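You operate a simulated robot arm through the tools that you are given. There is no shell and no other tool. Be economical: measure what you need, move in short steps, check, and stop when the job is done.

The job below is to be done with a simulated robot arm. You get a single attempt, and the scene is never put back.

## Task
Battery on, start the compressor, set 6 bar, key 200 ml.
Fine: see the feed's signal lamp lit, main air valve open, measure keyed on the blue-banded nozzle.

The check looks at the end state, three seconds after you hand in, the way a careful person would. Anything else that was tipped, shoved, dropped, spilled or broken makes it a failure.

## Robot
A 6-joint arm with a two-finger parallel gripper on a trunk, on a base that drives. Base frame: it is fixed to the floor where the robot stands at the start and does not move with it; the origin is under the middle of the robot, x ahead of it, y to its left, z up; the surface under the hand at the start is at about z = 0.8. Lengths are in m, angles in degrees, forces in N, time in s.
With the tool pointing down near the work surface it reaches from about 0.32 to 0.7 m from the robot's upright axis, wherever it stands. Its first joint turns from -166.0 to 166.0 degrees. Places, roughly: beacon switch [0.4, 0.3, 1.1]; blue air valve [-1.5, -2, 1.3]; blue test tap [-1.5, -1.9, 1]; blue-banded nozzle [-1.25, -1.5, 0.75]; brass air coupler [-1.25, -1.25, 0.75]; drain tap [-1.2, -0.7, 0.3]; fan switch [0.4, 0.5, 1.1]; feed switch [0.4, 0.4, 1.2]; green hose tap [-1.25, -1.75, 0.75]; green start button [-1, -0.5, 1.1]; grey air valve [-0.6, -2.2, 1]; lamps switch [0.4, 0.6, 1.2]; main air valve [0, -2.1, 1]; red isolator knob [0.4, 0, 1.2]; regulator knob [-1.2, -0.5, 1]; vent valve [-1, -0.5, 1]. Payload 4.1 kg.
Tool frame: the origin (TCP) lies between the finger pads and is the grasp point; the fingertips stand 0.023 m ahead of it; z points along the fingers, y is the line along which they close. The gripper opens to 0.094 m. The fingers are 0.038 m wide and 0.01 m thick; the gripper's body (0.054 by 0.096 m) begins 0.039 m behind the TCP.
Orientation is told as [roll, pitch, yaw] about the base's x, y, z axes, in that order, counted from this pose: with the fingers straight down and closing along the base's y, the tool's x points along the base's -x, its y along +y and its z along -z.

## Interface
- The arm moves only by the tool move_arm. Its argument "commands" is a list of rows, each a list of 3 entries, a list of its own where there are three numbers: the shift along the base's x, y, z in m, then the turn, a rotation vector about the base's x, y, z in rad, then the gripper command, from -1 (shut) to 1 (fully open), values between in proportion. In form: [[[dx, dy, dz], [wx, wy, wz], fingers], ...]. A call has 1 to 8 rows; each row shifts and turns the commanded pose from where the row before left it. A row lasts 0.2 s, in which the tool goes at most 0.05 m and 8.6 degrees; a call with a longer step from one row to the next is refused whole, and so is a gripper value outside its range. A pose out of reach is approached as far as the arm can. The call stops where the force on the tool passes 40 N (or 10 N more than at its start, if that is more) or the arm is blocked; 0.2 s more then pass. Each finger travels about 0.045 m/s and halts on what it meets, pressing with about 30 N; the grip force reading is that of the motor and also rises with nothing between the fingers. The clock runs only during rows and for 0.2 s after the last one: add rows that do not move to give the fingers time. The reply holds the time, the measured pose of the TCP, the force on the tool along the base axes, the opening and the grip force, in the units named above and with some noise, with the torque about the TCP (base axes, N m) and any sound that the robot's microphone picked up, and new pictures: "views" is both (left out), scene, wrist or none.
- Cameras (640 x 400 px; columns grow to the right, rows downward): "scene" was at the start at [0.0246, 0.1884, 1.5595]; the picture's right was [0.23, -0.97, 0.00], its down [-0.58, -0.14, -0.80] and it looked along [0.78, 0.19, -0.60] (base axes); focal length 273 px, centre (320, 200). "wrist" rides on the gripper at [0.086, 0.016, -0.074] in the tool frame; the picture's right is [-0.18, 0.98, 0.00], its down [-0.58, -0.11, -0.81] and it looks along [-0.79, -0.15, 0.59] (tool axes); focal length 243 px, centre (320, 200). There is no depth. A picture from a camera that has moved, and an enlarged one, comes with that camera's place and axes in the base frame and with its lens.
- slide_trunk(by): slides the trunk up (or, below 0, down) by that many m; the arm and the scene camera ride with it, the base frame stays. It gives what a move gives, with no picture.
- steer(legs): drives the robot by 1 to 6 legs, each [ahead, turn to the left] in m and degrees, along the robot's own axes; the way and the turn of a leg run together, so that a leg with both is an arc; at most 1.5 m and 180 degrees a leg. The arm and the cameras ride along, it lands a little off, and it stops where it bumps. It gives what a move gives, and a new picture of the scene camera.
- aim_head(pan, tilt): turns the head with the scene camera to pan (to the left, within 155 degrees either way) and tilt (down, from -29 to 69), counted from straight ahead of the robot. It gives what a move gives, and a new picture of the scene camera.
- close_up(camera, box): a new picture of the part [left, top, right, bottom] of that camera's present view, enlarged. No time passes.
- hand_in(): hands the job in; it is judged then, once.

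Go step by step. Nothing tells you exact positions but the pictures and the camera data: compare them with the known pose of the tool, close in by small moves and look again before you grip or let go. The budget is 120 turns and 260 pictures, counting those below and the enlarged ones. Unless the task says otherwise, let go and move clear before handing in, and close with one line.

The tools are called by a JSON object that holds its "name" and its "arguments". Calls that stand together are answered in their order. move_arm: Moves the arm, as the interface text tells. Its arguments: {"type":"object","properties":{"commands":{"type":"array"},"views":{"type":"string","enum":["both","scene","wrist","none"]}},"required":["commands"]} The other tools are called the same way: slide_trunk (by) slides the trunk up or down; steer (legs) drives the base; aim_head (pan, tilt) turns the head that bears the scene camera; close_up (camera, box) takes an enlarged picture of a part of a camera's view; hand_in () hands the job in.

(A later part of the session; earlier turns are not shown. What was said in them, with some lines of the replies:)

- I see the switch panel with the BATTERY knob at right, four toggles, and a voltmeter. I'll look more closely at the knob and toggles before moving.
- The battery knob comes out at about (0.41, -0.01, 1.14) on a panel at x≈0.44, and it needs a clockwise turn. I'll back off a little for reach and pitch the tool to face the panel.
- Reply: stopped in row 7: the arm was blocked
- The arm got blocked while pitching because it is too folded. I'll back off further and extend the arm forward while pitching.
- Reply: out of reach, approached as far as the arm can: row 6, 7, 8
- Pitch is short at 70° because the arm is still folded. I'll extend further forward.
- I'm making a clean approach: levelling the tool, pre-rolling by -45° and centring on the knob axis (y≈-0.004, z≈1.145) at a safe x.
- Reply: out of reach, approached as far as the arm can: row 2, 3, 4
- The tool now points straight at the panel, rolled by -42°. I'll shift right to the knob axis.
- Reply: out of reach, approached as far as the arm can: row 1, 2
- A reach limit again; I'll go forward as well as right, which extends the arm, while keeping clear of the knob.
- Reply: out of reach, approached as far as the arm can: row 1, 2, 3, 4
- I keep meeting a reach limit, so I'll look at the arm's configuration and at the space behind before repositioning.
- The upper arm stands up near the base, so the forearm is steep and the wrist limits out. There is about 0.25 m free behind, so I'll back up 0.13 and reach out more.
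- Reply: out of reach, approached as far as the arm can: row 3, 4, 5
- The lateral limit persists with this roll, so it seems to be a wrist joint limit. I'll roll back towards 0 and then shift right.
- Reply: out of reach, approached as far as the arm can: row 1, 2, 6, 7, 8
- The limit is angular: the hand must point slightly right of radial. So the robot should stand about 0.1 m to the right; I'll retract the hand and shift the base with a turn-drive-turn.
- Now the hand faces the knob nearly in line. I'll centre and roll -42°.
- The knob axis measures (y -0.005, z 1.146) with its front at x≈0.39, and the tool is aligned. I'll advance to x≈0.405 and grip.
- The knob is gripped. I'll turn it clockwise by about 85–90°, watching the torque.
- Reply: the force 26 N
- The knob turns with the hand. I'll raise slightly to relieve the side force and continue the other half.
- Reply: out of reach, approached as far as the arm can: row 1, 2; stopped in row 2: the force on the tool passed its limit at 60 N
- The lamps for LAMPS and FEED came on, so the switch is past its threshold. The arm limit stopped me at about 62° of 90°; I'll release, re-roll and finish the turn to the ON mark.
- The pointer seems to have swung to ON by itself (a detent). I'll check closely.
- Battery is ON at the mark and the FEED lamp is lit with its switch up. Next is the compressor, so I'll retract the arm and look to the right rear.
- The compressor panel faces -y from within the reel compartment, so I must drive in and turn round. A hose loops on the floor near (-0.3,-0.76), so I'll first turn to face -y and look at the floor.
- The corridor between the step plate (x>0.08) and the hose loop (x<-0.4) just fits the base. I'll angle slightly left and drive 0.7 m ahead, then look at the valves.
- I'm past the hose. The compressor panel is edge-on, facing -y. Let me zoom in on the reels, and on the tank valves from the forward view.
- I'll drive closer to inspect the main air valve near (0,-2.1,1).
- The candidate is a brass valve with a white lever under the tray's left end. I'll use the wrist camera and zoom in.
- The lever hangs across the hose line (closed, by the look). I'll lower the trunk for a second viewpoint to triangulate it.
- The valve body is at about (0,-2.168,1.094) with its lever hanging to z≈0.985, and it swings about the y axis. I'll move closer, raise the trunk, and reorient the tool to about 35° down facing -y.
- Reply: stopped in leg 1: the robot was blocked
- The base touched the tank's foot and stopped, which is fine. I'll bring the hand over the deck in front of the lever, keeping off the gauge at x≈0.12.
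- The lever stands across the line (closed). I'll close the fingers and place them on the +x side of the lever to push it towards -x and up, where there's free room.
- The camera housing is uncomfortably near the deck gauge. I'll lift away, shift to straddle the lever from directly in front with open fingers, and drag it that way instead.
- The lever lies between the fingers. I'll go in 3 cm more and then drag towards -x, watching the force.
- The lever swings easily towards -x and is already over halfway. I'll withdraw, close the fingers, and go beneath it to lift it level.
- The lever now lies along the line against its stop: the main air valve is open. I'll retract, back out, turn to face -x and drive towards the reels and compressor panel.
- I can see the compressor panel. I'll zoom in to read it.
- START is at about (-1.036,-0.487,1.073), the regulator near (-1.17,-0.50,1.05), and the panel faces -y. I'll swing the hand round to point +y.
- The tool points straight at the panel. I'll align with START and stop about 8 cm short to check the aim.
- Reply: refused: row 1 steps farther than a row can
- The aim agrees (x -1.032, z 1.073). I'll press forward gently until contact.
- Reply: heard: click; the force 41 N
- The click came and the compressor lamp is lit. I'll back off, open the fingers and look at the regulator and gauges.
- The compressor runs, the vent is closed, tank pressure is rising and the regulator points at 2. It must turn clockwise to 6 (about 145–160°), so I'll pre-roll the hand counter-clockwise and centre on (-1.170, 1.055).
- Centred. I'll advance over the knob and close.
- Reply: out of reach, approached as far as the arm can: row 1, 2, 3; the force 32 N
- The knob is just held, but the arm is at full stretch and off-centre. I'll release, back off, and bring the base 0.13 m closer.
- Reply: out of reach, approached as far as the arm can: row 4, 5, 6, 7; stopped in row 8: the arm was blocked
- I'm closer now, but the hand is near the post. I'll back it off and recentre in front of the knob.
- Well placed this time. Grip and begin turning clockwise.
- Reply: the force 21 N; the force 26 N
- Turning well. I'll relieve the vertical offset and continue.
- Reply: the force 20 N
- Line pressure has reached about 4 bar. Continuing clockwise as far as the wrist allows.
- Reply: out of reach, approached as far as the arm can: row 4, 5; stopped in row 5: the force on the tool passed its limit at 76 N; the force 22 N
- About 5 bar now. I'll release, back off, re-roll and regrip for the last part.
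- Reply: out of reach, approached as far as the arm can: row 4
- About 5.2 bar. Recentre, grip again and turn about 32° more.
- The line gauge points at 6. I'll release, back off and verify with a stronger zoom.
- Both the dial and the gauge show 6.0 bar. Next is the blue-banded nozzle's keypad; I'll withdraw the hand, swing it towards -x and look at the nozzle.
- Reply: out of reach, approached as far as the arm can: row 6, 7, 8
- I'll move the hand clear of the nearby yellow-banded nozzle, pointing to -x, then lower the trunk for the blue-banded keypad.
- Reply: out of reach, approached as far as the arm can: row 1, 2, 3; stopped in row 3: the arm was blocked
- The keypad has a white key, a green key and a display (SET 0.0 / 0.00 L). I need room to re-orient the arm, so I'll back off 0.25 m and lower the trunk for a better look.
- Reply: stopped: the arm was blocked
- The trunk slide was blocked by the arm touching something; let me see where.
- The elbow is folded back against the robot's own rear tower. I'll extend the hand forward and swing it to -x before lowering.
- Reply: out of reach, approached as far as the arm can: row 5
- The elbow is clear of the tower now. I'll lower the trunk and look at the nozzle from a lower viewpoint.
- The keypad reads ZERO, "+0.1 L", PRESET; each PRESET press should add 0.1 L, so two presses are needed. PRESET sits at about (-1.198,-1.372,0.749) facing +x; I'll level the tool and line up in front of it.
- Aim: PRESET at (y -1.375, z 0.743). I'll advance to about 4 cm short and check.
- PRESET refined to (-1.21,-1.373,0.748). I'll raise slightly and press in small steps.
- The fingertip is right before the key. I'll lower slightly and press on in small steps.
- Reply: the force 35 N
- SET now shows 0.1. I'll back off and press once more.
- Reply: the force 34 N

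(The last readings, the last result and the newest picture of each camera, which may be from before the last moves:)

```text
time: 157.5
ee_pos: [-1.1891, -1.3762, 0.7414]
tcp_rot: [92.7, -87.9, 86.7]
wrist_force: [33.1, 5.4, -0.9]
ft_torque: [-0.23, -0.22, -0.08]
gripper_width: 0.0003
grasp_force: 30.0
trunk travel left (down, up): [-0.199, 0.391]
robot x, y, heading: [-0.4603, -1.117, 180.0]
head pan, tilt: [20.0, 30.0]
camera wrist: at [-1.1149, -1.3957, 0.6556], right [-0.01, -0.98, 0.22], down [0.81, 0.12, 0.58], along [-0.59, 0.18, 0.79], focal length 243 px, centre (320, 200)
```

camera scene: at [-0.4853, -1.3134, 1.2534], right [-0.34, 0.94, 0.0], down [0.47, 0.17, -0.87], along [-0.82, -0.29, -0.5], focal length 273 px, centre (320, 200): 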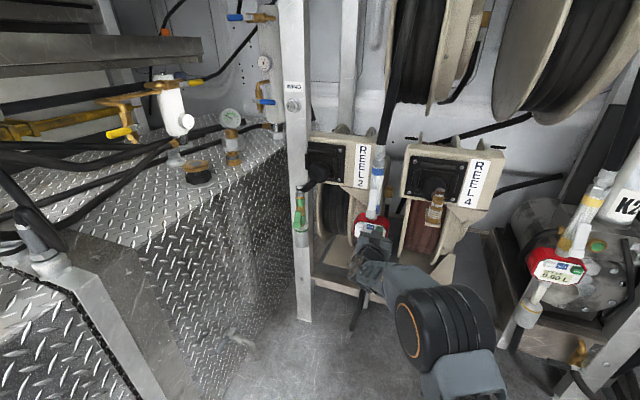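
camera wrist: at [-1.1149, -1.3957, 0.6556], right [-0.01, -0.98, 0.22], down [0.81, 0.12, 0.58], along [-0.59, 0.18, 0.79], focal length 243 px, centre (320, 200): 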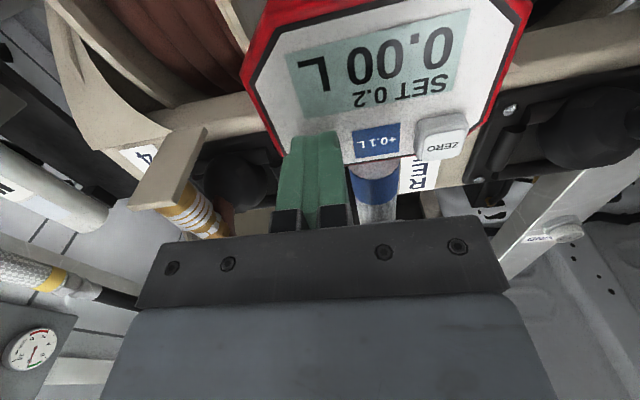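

SET shows 0.2 L. I'll withdraw clear and check everything: keypad, gauges, valve lever and feed lamp.

{"name": "move_arm", "arguments": {"commands": [[[0.02, 0, 0], [0, 0, 0], -1], [[0.04, 0, 0], [0, 0, 0], -1], [[0.04, 0, 0.01], [0, 0, 0], -1], [[0.04, 0, 0.01], [0, 0, 0], -1]], "views": "scene"}}

{"name": "close_up", "arguments": {"camera": "scene", "box": [340, 200, 400, 255]}}

{"name": "aim_head", "arguments": {"pan": -50, "tilt": 15}}

{"name": "aim_head", "arguments": {"pan": 90, "tilt": 20}}

{"name": "aim_head", "arguments": {"pan": -135, "tilt": 5}}

```text
time: 158.5
ee_pos: [-1.0525, -1.3762, 0.7607]
tcp_rot: [94.4, -87.9, 84.7]
wrist_force: [-0.1, -0.5, 0.5]
ft_torque: [0.02, 0.02, 0.02]
gripper_width: 0.0
grasp_force: 30.0
trunk travel left (down, up): [-0.199, 0.391]
robot x, y, heading: [-0.4601, -1.115, 179.6]
head pan, tilt: [20.0, 30.0]
camera scene: at [-0.4858, -1.3135, 1.2534], right [-0.34, 0.94, 0.0], down [0.47, 0.17, -0.87], along [-0.82, -0.29, -0.5], focal length 273 px, centre (320, 200)
```

scene: 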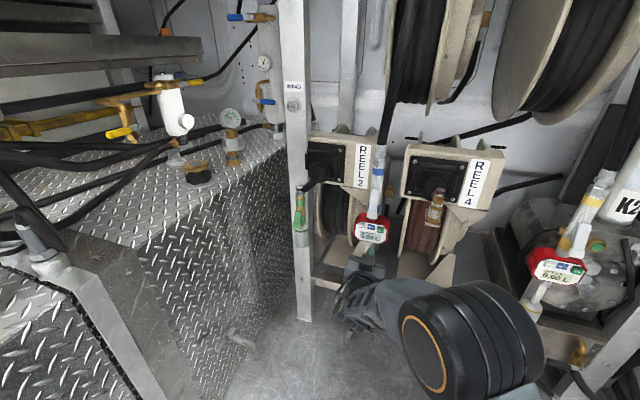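

```text
7.27 times, centred on (370, 228) of scene
camera zoom: at [-0.4858, -1.3135, 1.2534], right [-0.34, 0.94, 0.0], down [0.47, 0.17, -0.87], along [-0.82, -0.29, -0.5], focal length 1988 px, centre (-44, 0)
```

zoom: 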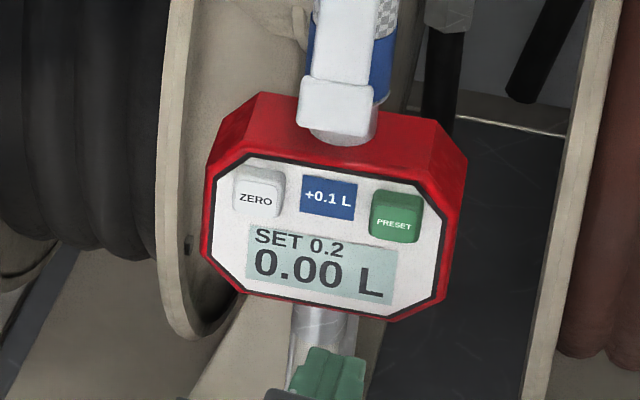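

```text
time: 159.9
ee_pos: [-1.0534, -1.3755, 0.7619]
tcp_rot: [95.1, -87.9, 84.2]
wrist_force: [0.4, -1.2, -0.5]
ft_torque: [0.01, 0.02, -0.01]
gripper_width: 0.0
grasp_force: 29.6
trunk travel left (down, up): [-0.199, 0.391]
robot x, y, heading: [-0.4624, -1.1169, 179.5]
head pan, tilt: [-50.0, 15.0]
camera scene: at [-0.46, -1.2111, 1.2776], right [0.77, 0.64, 0.0], down [0.17, -0.2, -0.97], along [-0.62, 0.74, -0.26], focal length 273 px, centre (320, 200)
```

scene: 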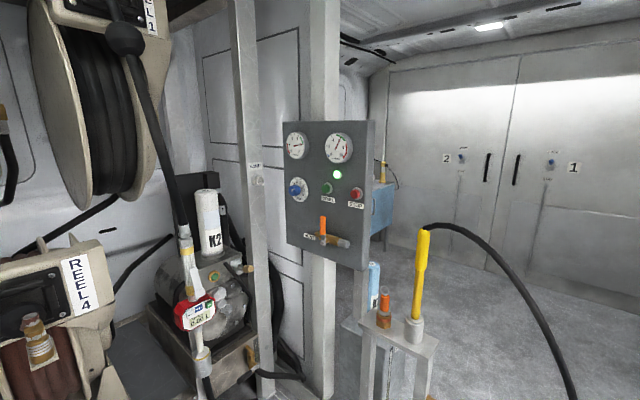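

```text
time: 162.1
ee_pos: [-1.0524, -1.3759, 0.7615]
tcp_rot: [95.1, -87.9, 84.0]
wrist_force: [-0.3, -1.0, 0.8]
ft_torque: [0.02, 0.01, 0.0]
gripper_width: 0.0002
grasp_force: 29.9
trunk travel left (down, up): [-0.199, 0.391]
robot x, y, heading: [-0.4615, -1.1195, 179.6]
head pan, tilt: [90.0, 20.0]
camera scene: at [-0.4008, -1.376, 1.2695], right [-1.0, 0.01, 0.0], down [0.0, 0.34, -0.94], along [-0.01, -0.94, -0.34], focal length 273 px, centre (320, 200)
```

scene: 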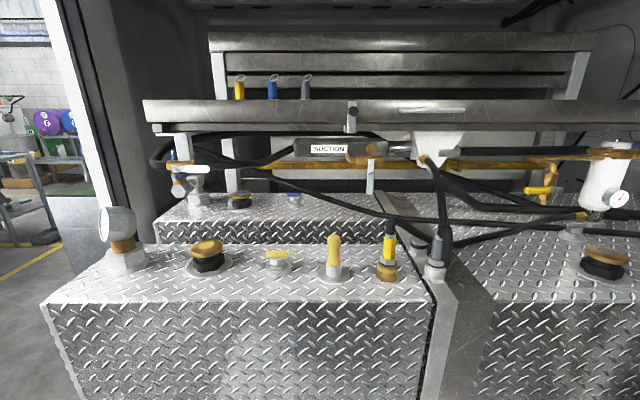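

```text
time: 165.3
ee_pos: [-1.0532, -1.375, 0.7619]
tcp_rot: [95.1, -87.9, 84.2]
wrist_force: [0.5, -0.1, -0.9]
ft_torque: [0.03, -0.01, -0.02]
gripper_width: 0.0
grasp_force: 30.2
trunk travel left (down, up): [-0.199, 0.391]
robot x, y, heading: [-0.4579, -1.1165, 179.7]
head pan, tilt: [-135.0, 5.0]
camera scene: at [-0.3351, -1.2182, 1.2938], right [0.7, -0.71, 0.0], down [-0.06, -0.06, -1.0], along [0.71, 0.7, -0.09], focal length 273 px, centre (320, 200)
```

scene: 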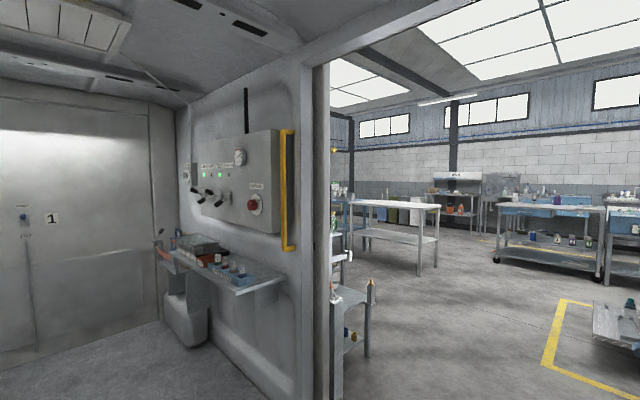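

Keypad, valve lever and lamps look right. One last check of the feed lamp and the line gauge.

{"name": "close_up", "arguments": {"camera": "scene", "box": [175, 130, 295, 230]}}

{"name": "aim_head", "arguments": {"pan": -50, "tilt": 15}}

{"name": "close_up", "arguments": {"camera": "scene", "box": [275, 115, 385, 255]}}

```text
4.00 times, centred on (235, 180) of scene
camera zoom: at [-0.3351, -1.2182, 1.2938], right [0.7, -0.71, 0.0], down [-0.06, -0.06, -1.0], along [0.71, 0.7, -0.09], focal length 1094 px, centre (660, 280)
```

zoom: 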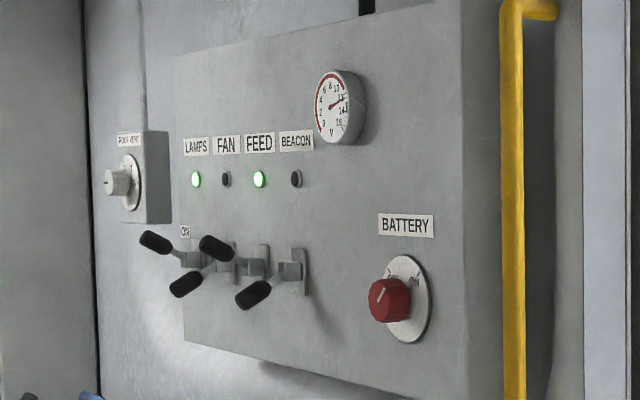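

```text
time: 166.9
ee_pos: [-1.0537, -1.3747, 0.7614]
tcp_rot: [95.1, -88.0, 84.2]
wrist_force: [-0.2, 0.1, 0.6]
ft_torque: [0.01, -0.03, 0.0]
gripper_width: 0.0001
grasp_force: 29.7
trunk travel left (down, up): [-0.199, 0.391]
robot x, y, heading: [-0.4581, -1.1185, 179.9]
head pan, tilt: [-50.0, 15.0]
camera scene: at [-0.4599, -1.211, 1.2776], right [0.77, 0.64, 0.0], down [0.17, -0.2, -0.97], along [-0.62, 0.74, -0.26], focal length 273 px, centre (320, 200)
```

scene: 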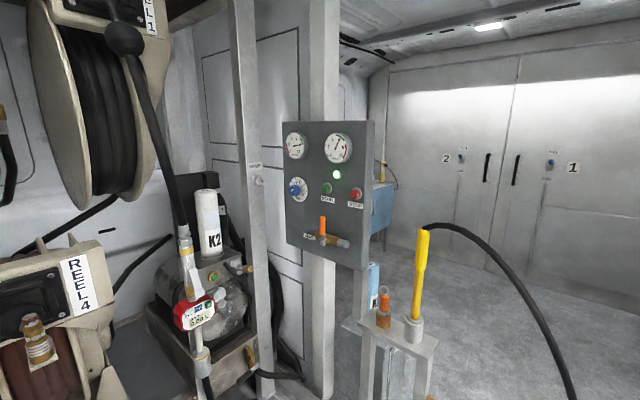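

```text
2.86 times, centred on (330, 185) of scene
camera zoom: at [-0.4599, -1.211, 1.2776], right [0.77, 0.64, 0.0], down [0.17, -0.2, -0.97], along [-0.62, 0.74, -0.26], focal length 781 px, centre (291, 243)
```

zoom: 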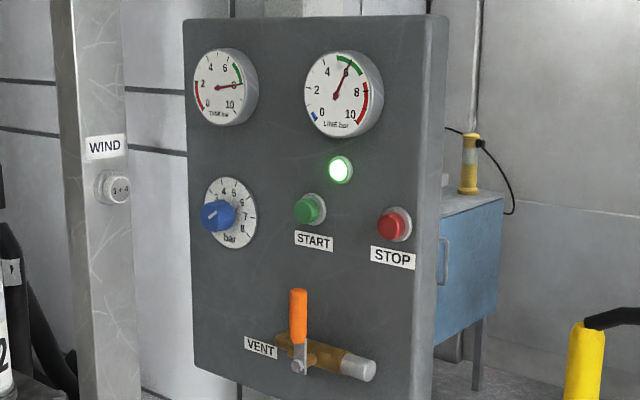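

Everything checks out: the battery is on, the FEED lamp is lit, the compressor is running at 6 bar, the main air valve is open and SET reads 0.2 L. The hand is clear, so I'm handing in.

{"name": "hand_in", "arguments": {}}

```text
The job is handed in.
```

The battery is on, the FEED lamp is lit, the compressor is running with the line at 6 bar, the main air valve is open, and 0.2 L (200 ml) is keyed on the blue-banded nozzle.
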